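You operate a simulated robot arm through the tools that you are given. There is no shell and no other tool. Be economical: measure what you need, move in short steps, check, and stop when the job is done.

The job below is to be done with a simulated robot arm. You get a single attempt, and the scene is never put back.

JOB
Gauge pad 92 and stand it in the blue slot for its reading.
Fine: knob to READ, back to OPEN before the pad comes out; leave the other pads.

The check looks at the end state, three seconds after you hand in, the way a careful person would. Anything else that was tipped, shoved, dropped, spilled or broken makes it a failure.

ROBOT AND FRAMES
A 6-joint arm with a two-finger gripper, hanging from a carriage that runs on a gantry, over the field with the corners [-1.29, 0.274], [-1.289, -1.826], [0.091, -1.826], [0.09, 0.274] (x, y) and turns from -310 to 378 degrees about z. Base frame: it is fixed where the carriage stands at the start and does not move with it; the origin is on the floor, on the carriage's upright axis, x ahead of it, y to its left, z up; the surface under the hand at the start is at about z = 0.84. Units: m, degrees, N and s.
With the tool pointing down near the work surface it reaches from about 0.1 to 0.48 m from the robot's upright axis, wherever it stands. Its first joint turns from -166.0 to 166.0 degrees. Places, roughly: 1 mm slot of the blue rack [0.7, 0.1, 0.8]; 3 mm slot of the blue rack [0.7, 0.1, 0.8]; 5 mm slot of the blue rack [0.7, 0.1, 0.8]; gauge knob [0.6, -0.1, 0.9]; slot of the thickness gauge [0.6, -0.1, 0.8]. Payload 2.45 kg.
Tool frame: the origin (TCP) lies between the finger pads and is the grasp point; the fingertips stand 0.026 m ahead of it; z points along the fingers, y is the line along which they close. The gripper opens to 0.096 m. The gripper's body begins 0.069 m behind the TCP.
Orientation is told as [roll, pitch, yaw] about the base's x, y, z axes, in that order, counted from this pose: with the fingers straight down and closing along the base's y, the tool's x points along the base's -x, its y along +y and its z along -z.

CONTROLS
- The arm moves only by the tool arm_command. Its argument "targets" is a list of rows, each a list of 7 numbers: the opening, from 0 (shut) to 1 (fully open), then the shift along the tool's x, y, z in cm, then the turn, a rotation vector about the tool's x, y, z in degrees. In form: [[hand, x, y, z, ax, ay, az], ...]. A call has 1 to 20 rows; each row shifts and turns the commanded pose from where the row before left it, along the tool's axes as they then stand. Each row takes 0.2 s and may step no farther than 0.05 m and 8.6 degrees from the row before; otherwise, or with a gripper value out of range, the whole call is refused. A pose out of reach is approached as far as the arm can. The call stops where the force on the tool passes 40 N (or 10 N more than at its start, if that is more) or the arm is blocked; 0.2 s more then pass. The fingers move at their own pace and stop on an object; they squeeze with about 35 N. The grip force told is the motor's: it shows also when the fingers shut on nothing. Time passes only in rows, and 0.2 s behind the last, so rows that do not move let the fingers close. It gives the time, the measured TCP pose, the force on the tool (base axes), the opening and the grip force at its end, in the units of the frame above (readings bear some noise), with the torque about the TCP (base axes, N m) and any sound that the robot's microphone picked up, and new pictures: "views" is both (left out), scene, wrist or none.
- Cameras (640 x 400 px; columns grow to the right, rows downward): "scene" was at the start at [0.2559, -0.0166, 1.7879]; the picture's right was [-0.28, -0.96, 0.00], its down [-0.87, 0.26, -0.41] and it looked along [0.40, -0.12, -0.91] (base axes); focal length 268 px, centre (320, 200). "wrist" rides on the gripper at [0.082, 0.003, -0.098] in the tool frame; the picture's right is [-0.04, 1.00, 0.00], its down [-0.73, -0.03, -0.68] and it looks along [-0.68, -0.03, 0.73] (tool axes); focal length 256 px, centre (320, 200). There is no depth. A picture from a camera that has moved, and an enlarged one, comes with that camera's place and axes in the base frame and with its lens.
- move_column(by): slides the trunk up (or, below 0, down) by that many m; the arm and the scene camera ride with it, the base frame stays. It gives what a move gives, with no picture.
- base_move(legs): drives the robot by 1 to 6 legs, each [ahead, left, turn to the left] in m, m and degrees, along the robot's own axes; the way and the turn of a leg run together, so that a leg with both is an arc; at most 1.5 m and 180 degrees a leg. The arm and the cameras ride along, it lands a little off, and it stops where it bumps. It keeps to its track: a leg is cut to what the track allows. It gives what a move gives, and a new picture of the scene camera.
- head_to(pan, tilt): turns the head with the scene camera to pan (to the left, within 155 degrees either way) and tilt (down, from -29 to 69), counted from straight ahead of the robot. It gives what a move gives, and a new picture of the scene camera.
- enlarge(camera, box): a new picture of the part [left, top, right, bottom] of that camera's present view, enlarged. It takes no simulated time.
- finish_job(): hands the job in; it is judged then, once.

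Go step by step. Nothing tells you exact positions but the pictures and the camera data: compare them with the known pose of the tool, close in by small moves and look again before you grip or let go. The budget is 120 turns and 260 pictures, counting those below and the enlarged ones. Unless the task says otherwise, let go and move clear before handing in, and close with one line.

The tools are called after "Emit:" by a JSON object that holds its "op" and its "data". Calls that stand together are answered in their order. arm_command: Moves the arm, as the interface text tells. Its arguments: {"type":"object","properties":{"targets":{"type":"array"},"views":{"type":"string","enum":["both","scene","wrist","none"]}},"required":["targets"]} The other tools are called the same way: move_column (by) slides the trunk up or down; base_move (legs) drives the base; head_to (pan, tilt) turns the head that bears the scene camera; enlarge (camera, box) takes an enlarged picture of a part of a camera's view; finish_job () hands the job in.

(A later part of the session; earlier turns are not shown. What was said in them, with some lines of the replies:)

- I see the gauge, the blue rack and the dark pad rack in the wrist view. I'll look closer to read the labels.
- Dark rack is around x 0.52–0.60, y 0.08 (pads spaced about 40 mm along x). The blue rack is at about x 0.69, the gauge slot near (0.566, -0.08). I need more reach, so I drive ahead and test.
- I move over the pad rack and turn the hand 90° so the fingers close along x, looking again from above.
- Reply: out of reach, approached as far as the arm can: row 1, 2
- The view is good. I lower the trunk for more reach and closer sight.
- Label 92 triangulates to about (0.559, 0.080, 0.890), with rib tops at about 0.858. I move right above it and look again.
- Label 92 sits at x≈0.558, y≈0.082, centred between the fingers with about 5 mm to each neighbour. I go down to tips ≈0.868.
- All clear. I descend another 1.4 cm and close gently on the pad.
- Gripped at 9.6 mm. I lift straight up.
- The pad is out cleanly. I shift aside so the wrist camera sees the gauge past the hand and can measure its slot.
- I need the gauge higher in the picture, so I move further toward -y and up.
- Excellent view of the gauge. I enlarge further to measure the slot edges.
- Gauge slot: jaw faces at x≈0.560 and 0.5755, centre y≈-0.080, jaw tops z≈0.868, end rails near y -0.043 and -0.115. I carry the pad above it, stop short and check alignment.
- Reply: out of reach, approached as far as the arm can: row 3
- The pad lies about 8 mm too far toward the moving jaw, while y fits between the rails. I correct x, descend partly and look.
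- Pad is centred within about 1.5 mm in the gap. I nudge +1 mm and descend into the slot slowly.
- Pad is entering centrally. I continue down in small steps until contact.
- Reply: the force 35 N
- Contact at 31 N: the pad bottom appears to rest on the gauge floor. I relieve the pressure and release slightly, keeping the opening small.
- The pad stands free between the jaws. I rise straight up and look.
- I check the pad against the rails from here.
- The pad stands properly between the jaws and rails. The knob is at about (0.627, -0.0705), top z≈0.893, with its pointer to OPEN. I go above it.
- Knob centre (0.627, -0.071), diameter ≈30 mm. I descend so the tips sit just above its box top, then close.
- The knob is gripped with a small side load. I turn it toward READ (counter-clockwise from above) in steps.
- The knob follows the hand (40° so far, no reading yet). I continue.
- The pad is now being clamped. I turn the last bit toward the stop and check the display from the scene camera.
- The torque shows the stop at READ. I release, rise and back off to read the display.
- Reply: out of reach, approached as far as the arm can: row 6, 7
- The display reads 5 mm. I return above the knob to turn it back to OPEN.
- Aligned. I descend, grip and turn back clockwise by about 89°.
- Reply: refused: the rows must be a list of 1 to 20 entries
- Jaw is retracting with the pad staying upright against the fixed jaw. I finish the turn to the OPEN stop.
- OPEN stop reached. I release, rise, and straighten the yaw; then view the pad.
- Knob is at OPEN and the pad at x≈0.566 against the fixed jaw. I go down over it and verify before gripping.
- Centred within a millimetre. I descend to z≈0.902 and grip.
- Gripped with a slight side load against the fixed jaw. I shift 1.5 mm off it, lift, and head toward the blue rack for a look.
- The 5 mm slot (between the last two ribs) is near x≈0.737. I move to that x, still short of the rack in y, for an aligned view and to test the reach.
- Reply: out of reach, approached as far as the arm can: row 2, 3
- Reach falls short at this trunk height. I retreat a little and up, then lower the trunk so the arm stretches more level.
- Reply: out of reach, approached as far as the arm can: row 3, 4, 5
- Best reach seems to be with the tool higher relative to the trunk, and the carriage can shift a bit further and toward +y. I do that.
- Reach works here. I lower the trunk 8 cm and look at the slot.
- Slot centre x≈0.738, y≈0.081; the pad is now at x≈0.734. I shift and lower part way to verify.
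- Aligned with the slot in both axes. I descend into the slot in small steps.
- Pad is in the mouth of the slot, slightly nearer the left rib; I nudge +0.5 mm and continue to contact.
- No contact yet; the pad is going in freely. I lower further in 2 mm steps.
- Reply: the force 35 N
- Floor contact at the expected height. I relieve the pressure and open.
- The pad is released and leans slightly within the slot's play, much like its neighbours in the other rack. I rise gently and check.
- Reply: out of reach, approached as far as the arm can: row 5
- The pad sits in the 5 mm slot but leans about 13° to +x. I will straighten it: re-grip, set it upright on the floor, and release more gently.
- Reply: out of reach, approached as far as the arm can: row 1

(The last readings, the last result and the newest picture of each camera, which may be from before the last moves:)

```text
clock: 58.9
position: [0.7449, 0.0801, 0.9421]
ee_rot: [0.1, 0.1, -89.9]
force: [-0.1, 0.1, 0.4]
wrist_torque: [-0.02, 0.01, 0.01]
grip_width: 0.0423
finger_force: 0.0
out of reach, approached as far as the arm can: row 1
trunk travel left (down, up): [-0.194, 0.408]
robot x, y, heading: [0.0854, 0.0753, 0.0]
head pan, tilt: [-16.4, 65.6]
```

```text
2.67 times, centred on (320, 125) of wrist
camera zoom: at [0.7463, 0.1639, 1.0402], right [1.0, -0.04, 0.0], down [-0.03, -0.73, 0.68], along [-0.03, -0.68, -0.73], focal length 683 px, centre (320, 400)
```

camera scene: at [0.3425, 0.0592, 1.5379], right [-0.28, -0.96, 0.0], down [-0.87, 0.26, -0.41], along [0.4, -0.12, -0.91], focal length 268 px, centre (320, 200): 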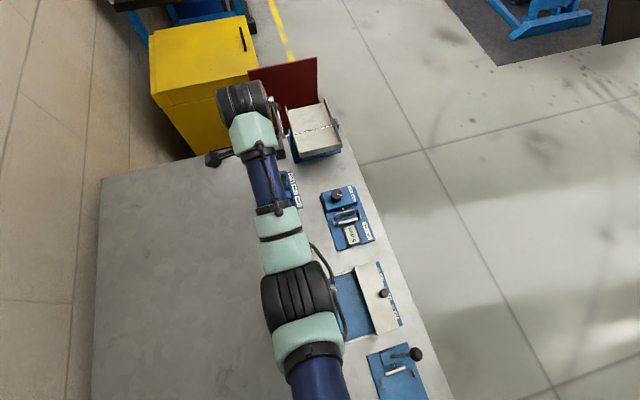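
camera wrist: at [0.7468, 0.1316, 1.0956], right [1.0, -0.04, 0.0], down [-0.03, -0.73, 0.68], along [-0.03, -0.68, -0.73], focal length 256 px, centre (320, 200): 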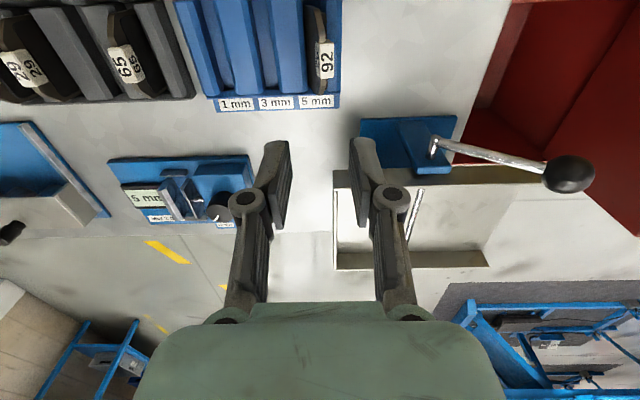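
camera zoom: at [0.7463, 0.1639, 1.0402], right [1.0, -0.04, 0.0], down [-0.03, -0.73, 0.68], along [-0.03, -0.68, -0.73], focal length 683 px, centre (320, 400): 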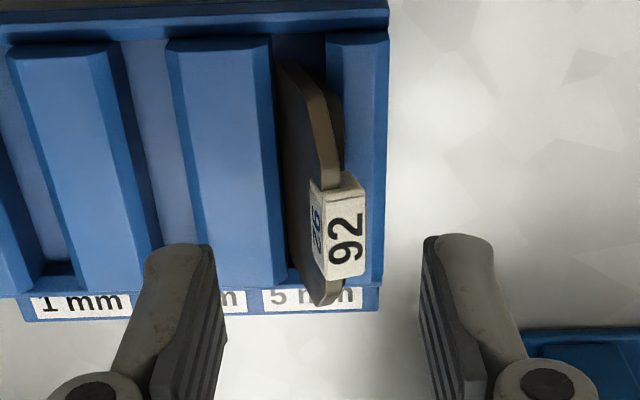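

Fingers bracket the leaning pad. I descend, close, shift to slot centre, and check.

Emit:
{"op": "arm_command", "data": {"targets": [[0.44, 0, 0, 2, 0, 0, 0], [0.44, 0, 0, 1.8, 0, 0, 0], [0.44, 0, 0, 0, 0, 0, 0], [0.3, 0, -0.2, 0, 0, 0, 0], [0.25, 0, -0.2, 0, 0, 0, 0], [0.2, 0, -0.2, 0, 0, 0, 0], [0.1, 0, 0, 0, 0, 0, 0], [0.0, 0, 0, 0, 0, 0, 0], [0.0, 0, 0, 0, 0, 0, 0]], "views": "none"}}

Emit:
{"op": "enlarge", "data": {"camera": "wrist", "box": [220, 50, 420, 200]}}

```text
clock: 60.9
position: [0.7333, 0.0812, 0.9051]
ee_rot: [0.2, -0.1, -89.9]
force: [9.5, 0.6, -2.0]
wrist_torque: [-0.03, -0.45, -0.26]
grip_width: 0.0111
finger_force: 34.5
out of reach, approached as far as the arm can: row 1
trunk travel left (down, up): [-0.194, 0.408]
robot x, y, heading: [0.0891, 0.0762, -0.2]
head pan, tilt: [-16.4, 65.6]
```

```text
2.67 times, centred on (320, 125) of wrist
camera zoom: at [0.7359, 0.1645, 1.0032], right [1.0, -0.04, 0.0], down [-0.03, -0.73, 0.68], along [-0.02, -0.68, -0.73], focal length 683 px, centre (320, 400)
```

zoom: 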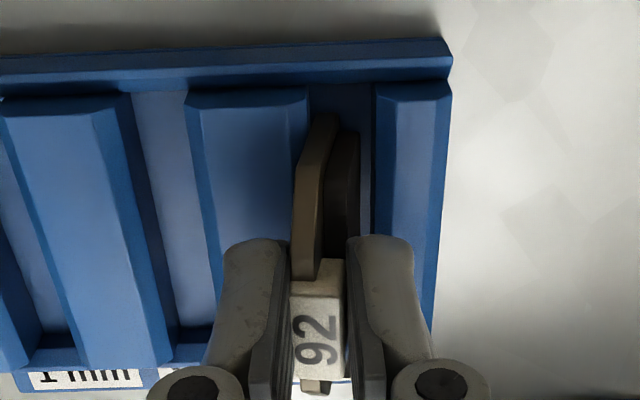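

The pad is pressed 4–5 mm too far toward the left rib. I shift +x to the centre and press lightly down onto the floor.

Emit:
{"op": "arm_command", "data": {"targets": [[0.0, 0, 0.2, 0, 0, 0, 0], [0.0, 0, 0.25, 0, 0, 0, 0], [0.0, 0, 0, 0.3, 0, 0, 0], [0.0, 0, 0, 0, 0, 0, 0]], "views": "none"}}

Emit:
{"op": "enlarge", "data": {"camera": "wrist", "box": [220, 50, 420, 200]}}

```text
clock: 61.9
position: [0.739, 0.0815, 0.9047]
ee_rot: [0.3, 0.1, -89.8]
force: [-2.3, -2.2, 29.4]
wrist_torque: [-0.26, 0.14, -0.02]
grip_width: 0.0102
finger_force: 34.9
trunk travel left (down, up): [-0.194, 0.408]
robot x, y, heading: [0.0856, 0.0748, -0.1]
head pan, tilt: [-16.4, 65.6]
```

```text
2.67 times, centred on (320, 125) of wrist
camera zoom: at [0.7404, 0.1647, 1.002], right [1.0, -0.04, 0.01], down [-0.03, -0.73, 0.68], along [-0.02, -0.68, -0.73], focal length 683 px, centre (320, 400)
```

zoom: 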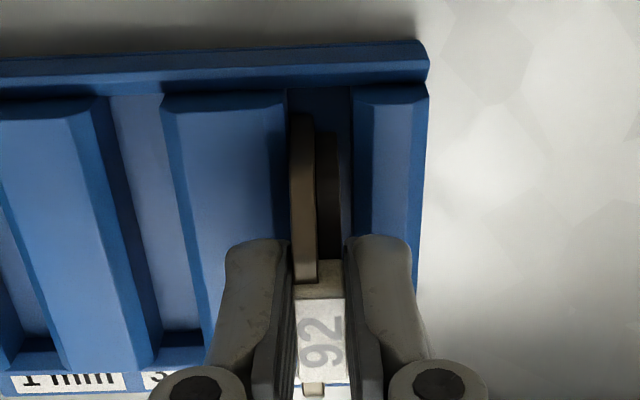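

Upright on the floor now. I relieve only slightly and open very slowly.

Emit:
{"op": "arm_command", "data": {"targets": [[0.0, 0, 0, -0.15, 0, 0, 0], [0.0, 0, 0, 0, 0, 0, 0], [0.11, 0, 0, 0, 0, 0, 0], [0.12, 0, 0, 0, 0, 0, 0], [0.13, 0, 0, 0, 0, 0, 0], [0.14, 0, 0, 0, 0, 0, 0], [0.16, 0, 0, 0, 0, 0, 0], [0.16, 0, 0, 0, 0, 0, 0]], "views": "none"}}

Emit:
{"op": "enlarge", "data": {"camera": "wrist", "box": [220, 50, 420, 200]}}

```text
clock: 63.7
position: [0.7359, 0.0816, 0.9022]
ee_rot: [-0.1, 0.0, -89.8]
force: [0.1, 0.3, 1.1]
wrist_torque: [0.0, -0.02, 0.02]
grip_width: 0.0154
finger_force: 0.0
trunk travel left (down, up): [-0.194, 0.408]
robot x, y, heading: [0.0814, 0.0756, 0.1]
head pan, tilt: [-16.4, 65.6]
```

```text
2.67 times, centred on (320, 125) of wrist
camera zoom: at [0.7376, 0.1653, 1.0001], right [1.0, -0.04, 0.0], down [-0.03, -0.73, 0.68], along [-0.03, -0.68, -0.73], focal length 683 px, centre (320, 400)
```

zoom: 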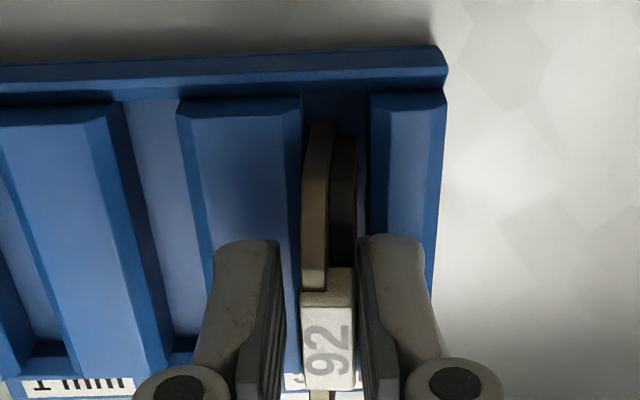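

Upright so far. I shift the open fingers a little +x so both are clear, and see if the pad stands alone.

Emit:
{"op": "arm_command", "data": {"targets": [[0.18, 0, 0.1, 0, 0, 0, 0], [0.2, 0, 0.1, 0, 0, 0, 0], [0.24, 0, 0.05, 0, 0, 0, 0], [0.28, 0, 0, 0, 0, 0, 0], [0.28, 0, 0, 0, 0, 0, 0]], "views": "none"}}

Emit:
{"op": "enlarge", "data": {"camera": "wrist", "box": [220, 50, 420, 200]}}

```text
clock: 64.9
position: [0.7382, 0.0824, 0.9019]
ee_rot: [0.1, 0.0, -89.8]
force: [0.5, 0.3, -0.2]
wrist_torque: [0.0, -0.01, 0.01]
grip_width: 0.0268
finger_force: 0.1
trunk travel left (down, up): [-0.194, 0.408]
robot x, y, heading: [0.0831, 0.0739, 0.3]
head pan, tilt: [-16.4, 65.6]
```

```text
2.67 times, centred on (320, 125) of wrist
camera zoom: at [0.7402, 0.1657, 1.0004], right [1.0, -0.04, 0.0], down [-0.03, -0.73, 0.68], along [-0.03, -0.68, -0.73], focal length 683 px, centre (320, 400)
```

zoom: 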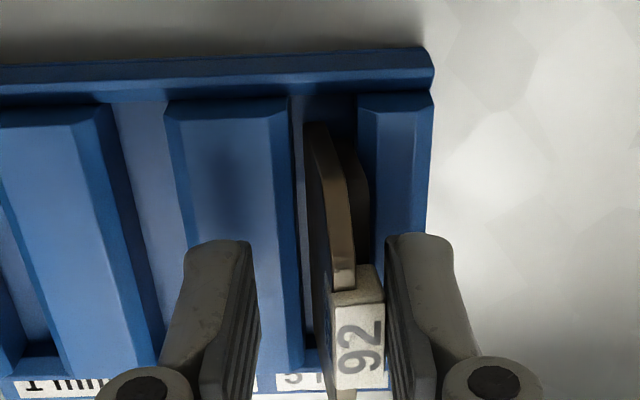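

The pad tips toward +x because of its lining side and the slot's play. I'll re-grip, slide it flush against the right rib so it cannot lean, and release there.

Emit:
{"op": "arm_command", "data": {"targets": [[0.2, 0, 0, 0, 0, 0, 0], [0.1, 0, 0, 0, 0, 0, 0], [0.0, 0, 0, 0, 0, 0, 0], [0.0, 0, 0, 0, 0, 0, 0], [0.0, 0, 0.15, 0, 0, 0, 0], [0.0, 0, 0.15, 0, 0, 0, 0], [0.0, 0, 0, 0, 0, 0, 0]], "views": "none"}}

Emit:
{"op": "enlarge", "data": {"camera": "wrist", "box": [220, 50, 420, 200]}}

```text
clock: 66.5
position: [0.738, 0.0831, 0.9029]
ee_rot: [0.0, 0.1, -89.7]
force: [-0.9, 0.2, 0.2]
wrist_torque: [0.02, 0.02, 0.03]
grip_width: 0.0104
finger_force: 35.4
out of reach, approached as far as the arm can: row 6
trunk travel left (down, up): [-0.194, 0.408]
robot x, y, heading: [0.083, 0.0762, -0.2]
head pan, tilt: [-16.4, 65.6]
```

```text
2.67 times, centred on (320, 125) of wrist
camera zoom: at [0.7404, 0.1658, 1.0008], right [1.0, -0.04, 0.0], down [-0.03, -0.73, 0.68], along [-0.03, -0.68, -0.73], focal length 683 px, centre (320, 400)
```

zoom: 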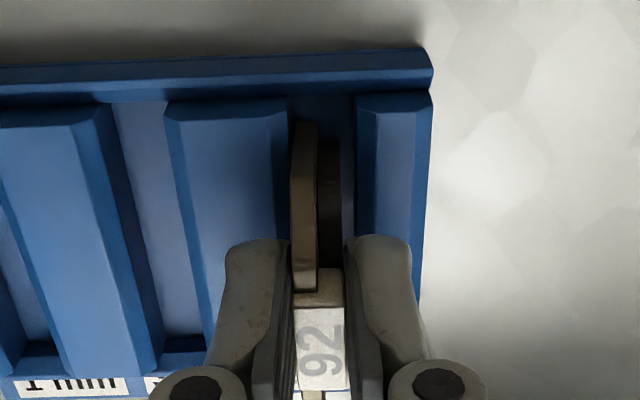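

The arm is at its reach limit at this height. I lift the pad back out 6 cm, lower the trunk to gain reach, and re-seat it further +x.

Emit:
{"op": "arm_command", "data": {"targets": [[0.0, 0, -0.05, -1, 0, 0, 0], [0.0, 0, 0, -2, 0, 0, 0], [0.0, 0, 0, -3, 0, 0, 0], [0.0, 0, 0, -1, 0, 0, 0], [0.0, 0, 0, 0, 0, 0, 0]], "views": "none"}}

Emit:
{"op": "move_column", "data": {"by": -0.035}}

Emit:
{"op": "enlarge", "data": {"camera": "wrist", "box": [220, 50, 420, 200]}}

```text
clock: 67.7
position: [0.7359, 0.0828, 0.9754]
ee_rot: [0.0, -0.1, -89.8]
force: [0.3, 0.5, -1.1]
wrist_torque: [0.0, 0.0, 0.02]
grip_width: 0.0102
finger_force: 34.5
trunk travel left (down, up): [-0.194, 0.408]
robot x, y, heading: [0.0884, 0.0774, 0.3]
head pan, tilt: [-16.4, 65.6]
```

```text
clock: 68.5
position: [0.7369, 0.0813, 0.9398]
ee_rot: [-0.1, 0.1, -89.8]
force: [-0.3, -0.3, -1.3]
wrist_torque: [0.02, 0.03, 0.0]
grip_width: 0.0102
finger_force: 35.0
trunk travel left (down, up): [-0.159, 0.443]
robot x, y, heading: [0.0874, 0.0777, 0.2]
head pan, tilt: [-16.4, 65.6]
```

```text
2.67 times, centred on (320, 125) of wrist
camera zoom: at [0.7388, 0.1654, 1.0372], right [1.0, -0.04, 0.0], down [-0.03, -0.73, 0.68], along [-0.03, -0.68, -0.73], focal length 683 px, centre (320, 400)
```

zoom: 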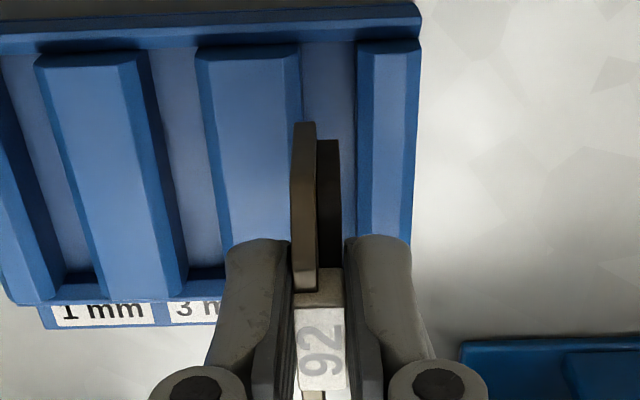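

I raise 3 cm, lower the trunk 3 cm more, then shift +4 mm so the pad goes in along the right rib.

Emit:
{"op": "arm_command", "data": {"targets": [[0.0, 0, 0, -2, 0, 0, 0], [0.0, 0, 0, -1, 0, 0, 0], [0.0, 0, 0, 0, 0, 0, 0]], "views": "none"}}

Emit:
{"op": "move_column", "data": {"by": -0.03}}

Emit:
{"op": "arm_command", "data": {"targets": [[0.0, 0, 0.2, 0, 0, 0, 0], [0.0, 0, 0.15, 1, 0, 0, 0], [0.0, 0, 0, 0, 0, 0, 0], [0.0, 0, 0, 0, 0, 0, 0]], "views": "none"}}

Emit:
{"op": "enlarge", "data": {"camera": "wrist", "box": [220, 50, 420, 200]}}

```text
clock: 69.3
position: [0.7369, 0.0848, 0.9702]
ee_rot: [0.1, -0.1, -89.9]
force: [-0.2, 0.2, -0.5]
wrist_torque: [0.05, -0.01, -0.02]
grip_width: 0.0102
finger_force: 35.0
trunk travel left (down, up): [-0.159, 0.443]
robot x, y, heading: [0.0861, 0.0747, 0.3]
head pan, tilt: [-16.4, 65.6]
```

```text
clock: 70.0
position: [0.7366, 0.0833, 0.9405]
ee_rot: [-0.1, 0.1, -89.8]
force: [-0.2, 0.1, -0.9]
wrist_torque: [0.0, 0.01, -0.01]
grip_width: 0.0102
finger_force: 34.8
trunk travel left (down, up): [-0.129, 0.473]
robot x, y, heading: [0.0878, 0.0734, 0.3]
head pan, tilt: [-16.4, 65.6]
```

```text
clock: 71.0
position: [0.741, 0.0835, 0.9321]
ee_rot: [0.0, -0.1, -89.8]
force: [0.6, -0.4, -1.2]
wrist_torque: [0.03, -0.02, -0.03]
grip_width: 0.0104
finger_force: 34.9
trunk travel left (down, up): [-0.129, 0.473]
robot x, y, heading: [0.0845, 0.0765, 0.2]
head pan, tilt: [-16.4, 65.6]
```

```text
2.67 times, centred on (320, 125) of wrist
camera zoom: at [0.7417, 0.1671, 1.0285], right [1.0, -0.04, 0.0], down [-0.03, -0.73, 0.68], along [-0.03, -0.68, -0.73], focal length 683 px, centre (320, 400)
```

zoom: 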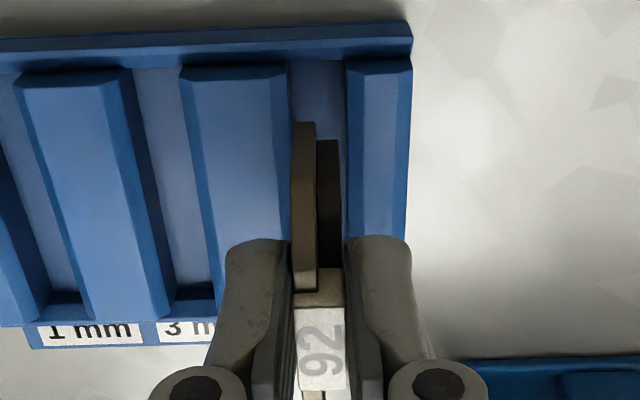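

Reach is fine now and alignment is close to the right rib. I descend.

Emit:
{"op": "arm_command", "data": {"targets": [[0.0, -0.15, 0, 0.7, 0, 0, 0], [0.0, 0, 0, 0.7, 0, 0, 0], [0.0, 0, 0, 0.5, 0, 0, 0], [0.0, 0, 0, 0.4, 0, 0, 0], [0.0, 0, 0, 0.2, 0, 0, 0], [0.0, 0, 0, 0.2, 0, 0, 0], [0.0, 0, 0, 0.1, 0, 0, 0], [0.0, 0, 0, 0, 0, 0, 0]], "views": "none"}}

Emit:
{"op": "enlarge", "data": {"camera": "wrist", "box": [220, 50, 420, 200]}}

```text
clock: 72.8
position: [0.7405, 0.0814, 0.9024]
ee_rot: [0.0, 0.1, -89.8]
force: [0.3, 0.8, -0.3]
wrist_torque: [0.02, 0.01, 0.02]
grip_width: 0.0104
finger_force: 34.4
trunk travel left (down, up): [-0.129, 0.473]
robot x, y, heading: [0.0869, 0.0775, 0.1]
head pan, tilt: [-16.4, 65.6]
```

```text
2.67 times, centred on (320, 125) of wrist
camera zoom: at [0.7422, 0.165, 1.0003], right [1.0, -0.04, 0.0], down [-0.03, -0.73, 0.68], along [-0.03, -0.68, -0.73], focal length 683 px, centre (320, 400)
```

zoom: 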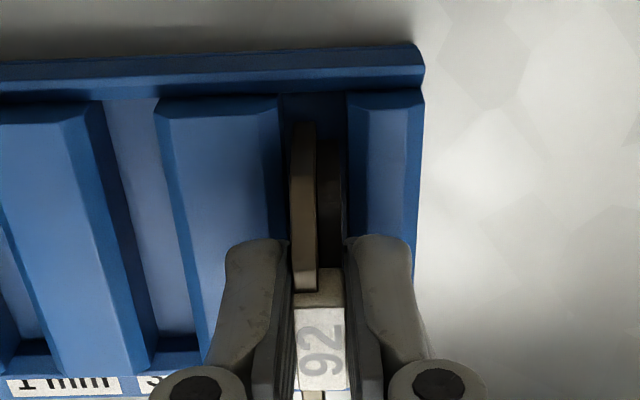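

Almost at the floor. I ease down 2 mm and push +x lightly.

Emit:
{"op": "arm_command", "data": {"targets": [[0.0, 0, 0.1, 0, 0, 0, 0], [0.0, 0, 0.05, 0.1, 0, 0, 0], [0.0, 0, 0, 0.1, 0, 0, 0], [0.0, 0, 0, 0, 0, 0, 0]], "views": "none"}}

```text
clock: 73.8
position: [0.7424, 0.0815, 0.9019]
ee_rot: [0.2, 0.0, -89.9]
force: [-5.6, 0.3, 20.4]
wrist_torque: [-0.12, 0.32, -0.05]
grip_width: 0.0103
finger_force: 35.2
trunk travel left (down, up): [-0.129, 0.473]
robot x, y, heading: [0.0856, 0.0778, 0.1]
head pan, tilt: [-16.4, 65.6]
```

Floor contact with a light push against the right rib. I relieve and open slowly.

Emit:
{"op": "arm_command", "data": {"targets": [[0.0, 0, 0.05, -0.12, 0, 0, 0], [0.0, 0, 0, 0, 0, 0, 0], [0.11, 0, 0, 0, 0, 0, 0], [0.12, 0, 0, 0, 0, 0, 0], [0.13, 0, 0, 0, 0, 0, 0], [0.15, 0, 0, 0, 0, 0, 0], [0.18, 0, 0, 0, 0, 0, 0], [0.22, 0, 0, 0, 0, 0, 0], [0.26, 0, 0, 0, 0, 0, 0], [0.26, 0, 0, 0, 0, 0, 0]], "views": "none"}}

Emit:
{"op": "enlarge", "data": {"camera": "wrist", "box": [220, 50, 420, 200]}}

```text
clock: 76.0
position: [0.743, 0.0812, 0.9021]
ee_rot: [0.0, 0.0, -89.9]
force: [0.0, -0.5, -0.1]
wrist_torque: [0.03, 0.01, -0.01]
grip_width: 0.025
finger_force: 0.1
trunk travel left (down, up): [-0.129, 0.473]
robot x, y, heading: [0.0876, 0.0742, -0.1]
head pan, tilt: [-16.4, 65.6]
```

```text
2.67 times, centred on (320, 125) of wrist
camera zoom: at [0.744, 0.1649, 0.9993], right [1.0, -0.04, 0.0], down [-0.03, -0.73, 0.68], along [-0.03, -0.68, -0.73], focal length 683 px, centre (320, 400)
```

zoom: 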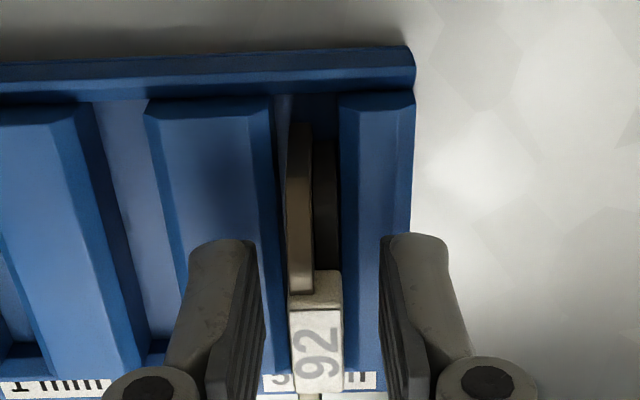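

The pad now stands upright and free of both fingers. I rise straight up, back off and check.

Emit:
{"op": "arm_command", "data": {"targets": [[0.28, 0, 0, -1, 0, 0, 0], [0.28, 0, 0, -2, 0, 0, 0], [0.28, 0, 0, -3, 0, 0, 0], [0.28, 0, -1, -4, 0, 0, 0], [0.28, -3, -2, 0, 0, 0, 0], [0.28, 0, 0, 0, 0, 0, 0]], "views": "wrist"}}

Emit:
{"op": "enlarge", "data": {"camera": "wrist", "box": [220, 0, 420, 150]}}

Emit:
{"op": "enlarge", "data": {"camera": "wrist", "box": [0, 0, 280, 240]}}

```text
clock: 77.4
position: [0.7294, 0.0552, 0.9994]
ee_rot: [0.0, 0.1, -89.9]
force: [0.7, -0.8, 0.5]
wrist_torque: [0.01, 0.0, -0.03]
grip_width: 0.0269
finger_force: 0.1
out of reach, approached as far as the arm can: row 5
trunk travel left (down, up): [-0.129, 0.473]
robot x, y, heading: [0.0853, 0.0747, -0.0]
head pan, tilt: [-16.4, 65.6]
camera wrist: at [0.7312, 0.1378, 1.0979], right [1.0, -0.04, 0.0], down [-0.03, -0.73, 0.68], along [-0.03, -0.68, -0.73], focal length 256 px, centre (320, 200)
```

wrist: 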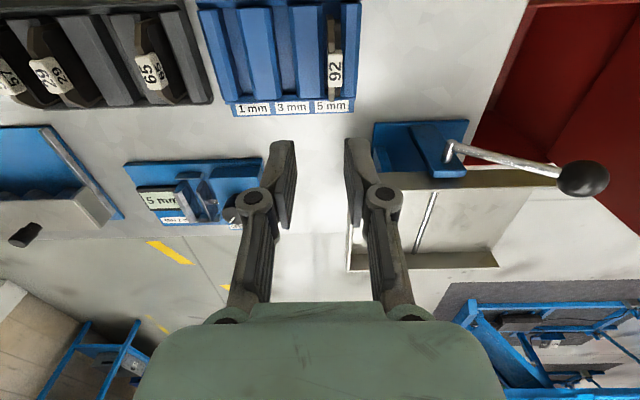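

```text
2.67 times, centred on (320, 75) of wrist
camera zoom: at [0.7312, 0.1378, 1.0979], right [1.0, -0.04, 0.0], down [-0.03, -0.73, 0.68], along [-0.03, -0.68, -0.73], focal length 683 px, centre (320, 533)
```

zoom: 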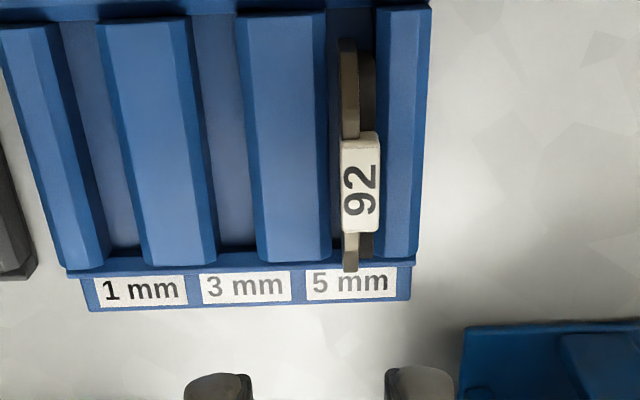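

```text
1.67 times, centred on (140, 120) of wrist
camera zoom: at [0.7312, 0.1378, 1.0979], right [1.0, -0.04, 0.0], down [-0.03, -0.73, 0.68], along [-0.03, -0.68, -0.73], focal length 427 px, centre (620, 333)
```

zoom: 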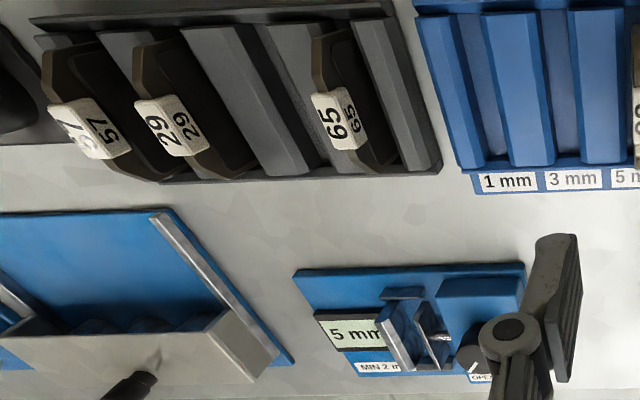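

Pad 92 stands upright in the 5 mm slot, the other pads have not moved, the knob is back at OPEN and the hand is clear. I hand in.

Emit:
{"op": "finish_job", "data": {}}

```text
The job is handed in.
```

Pad 92 read 5 mm on the gauge and now stands upright in the 5 mm slot of the blue rack; the knob is back at OPEN and the other pads were left alone.
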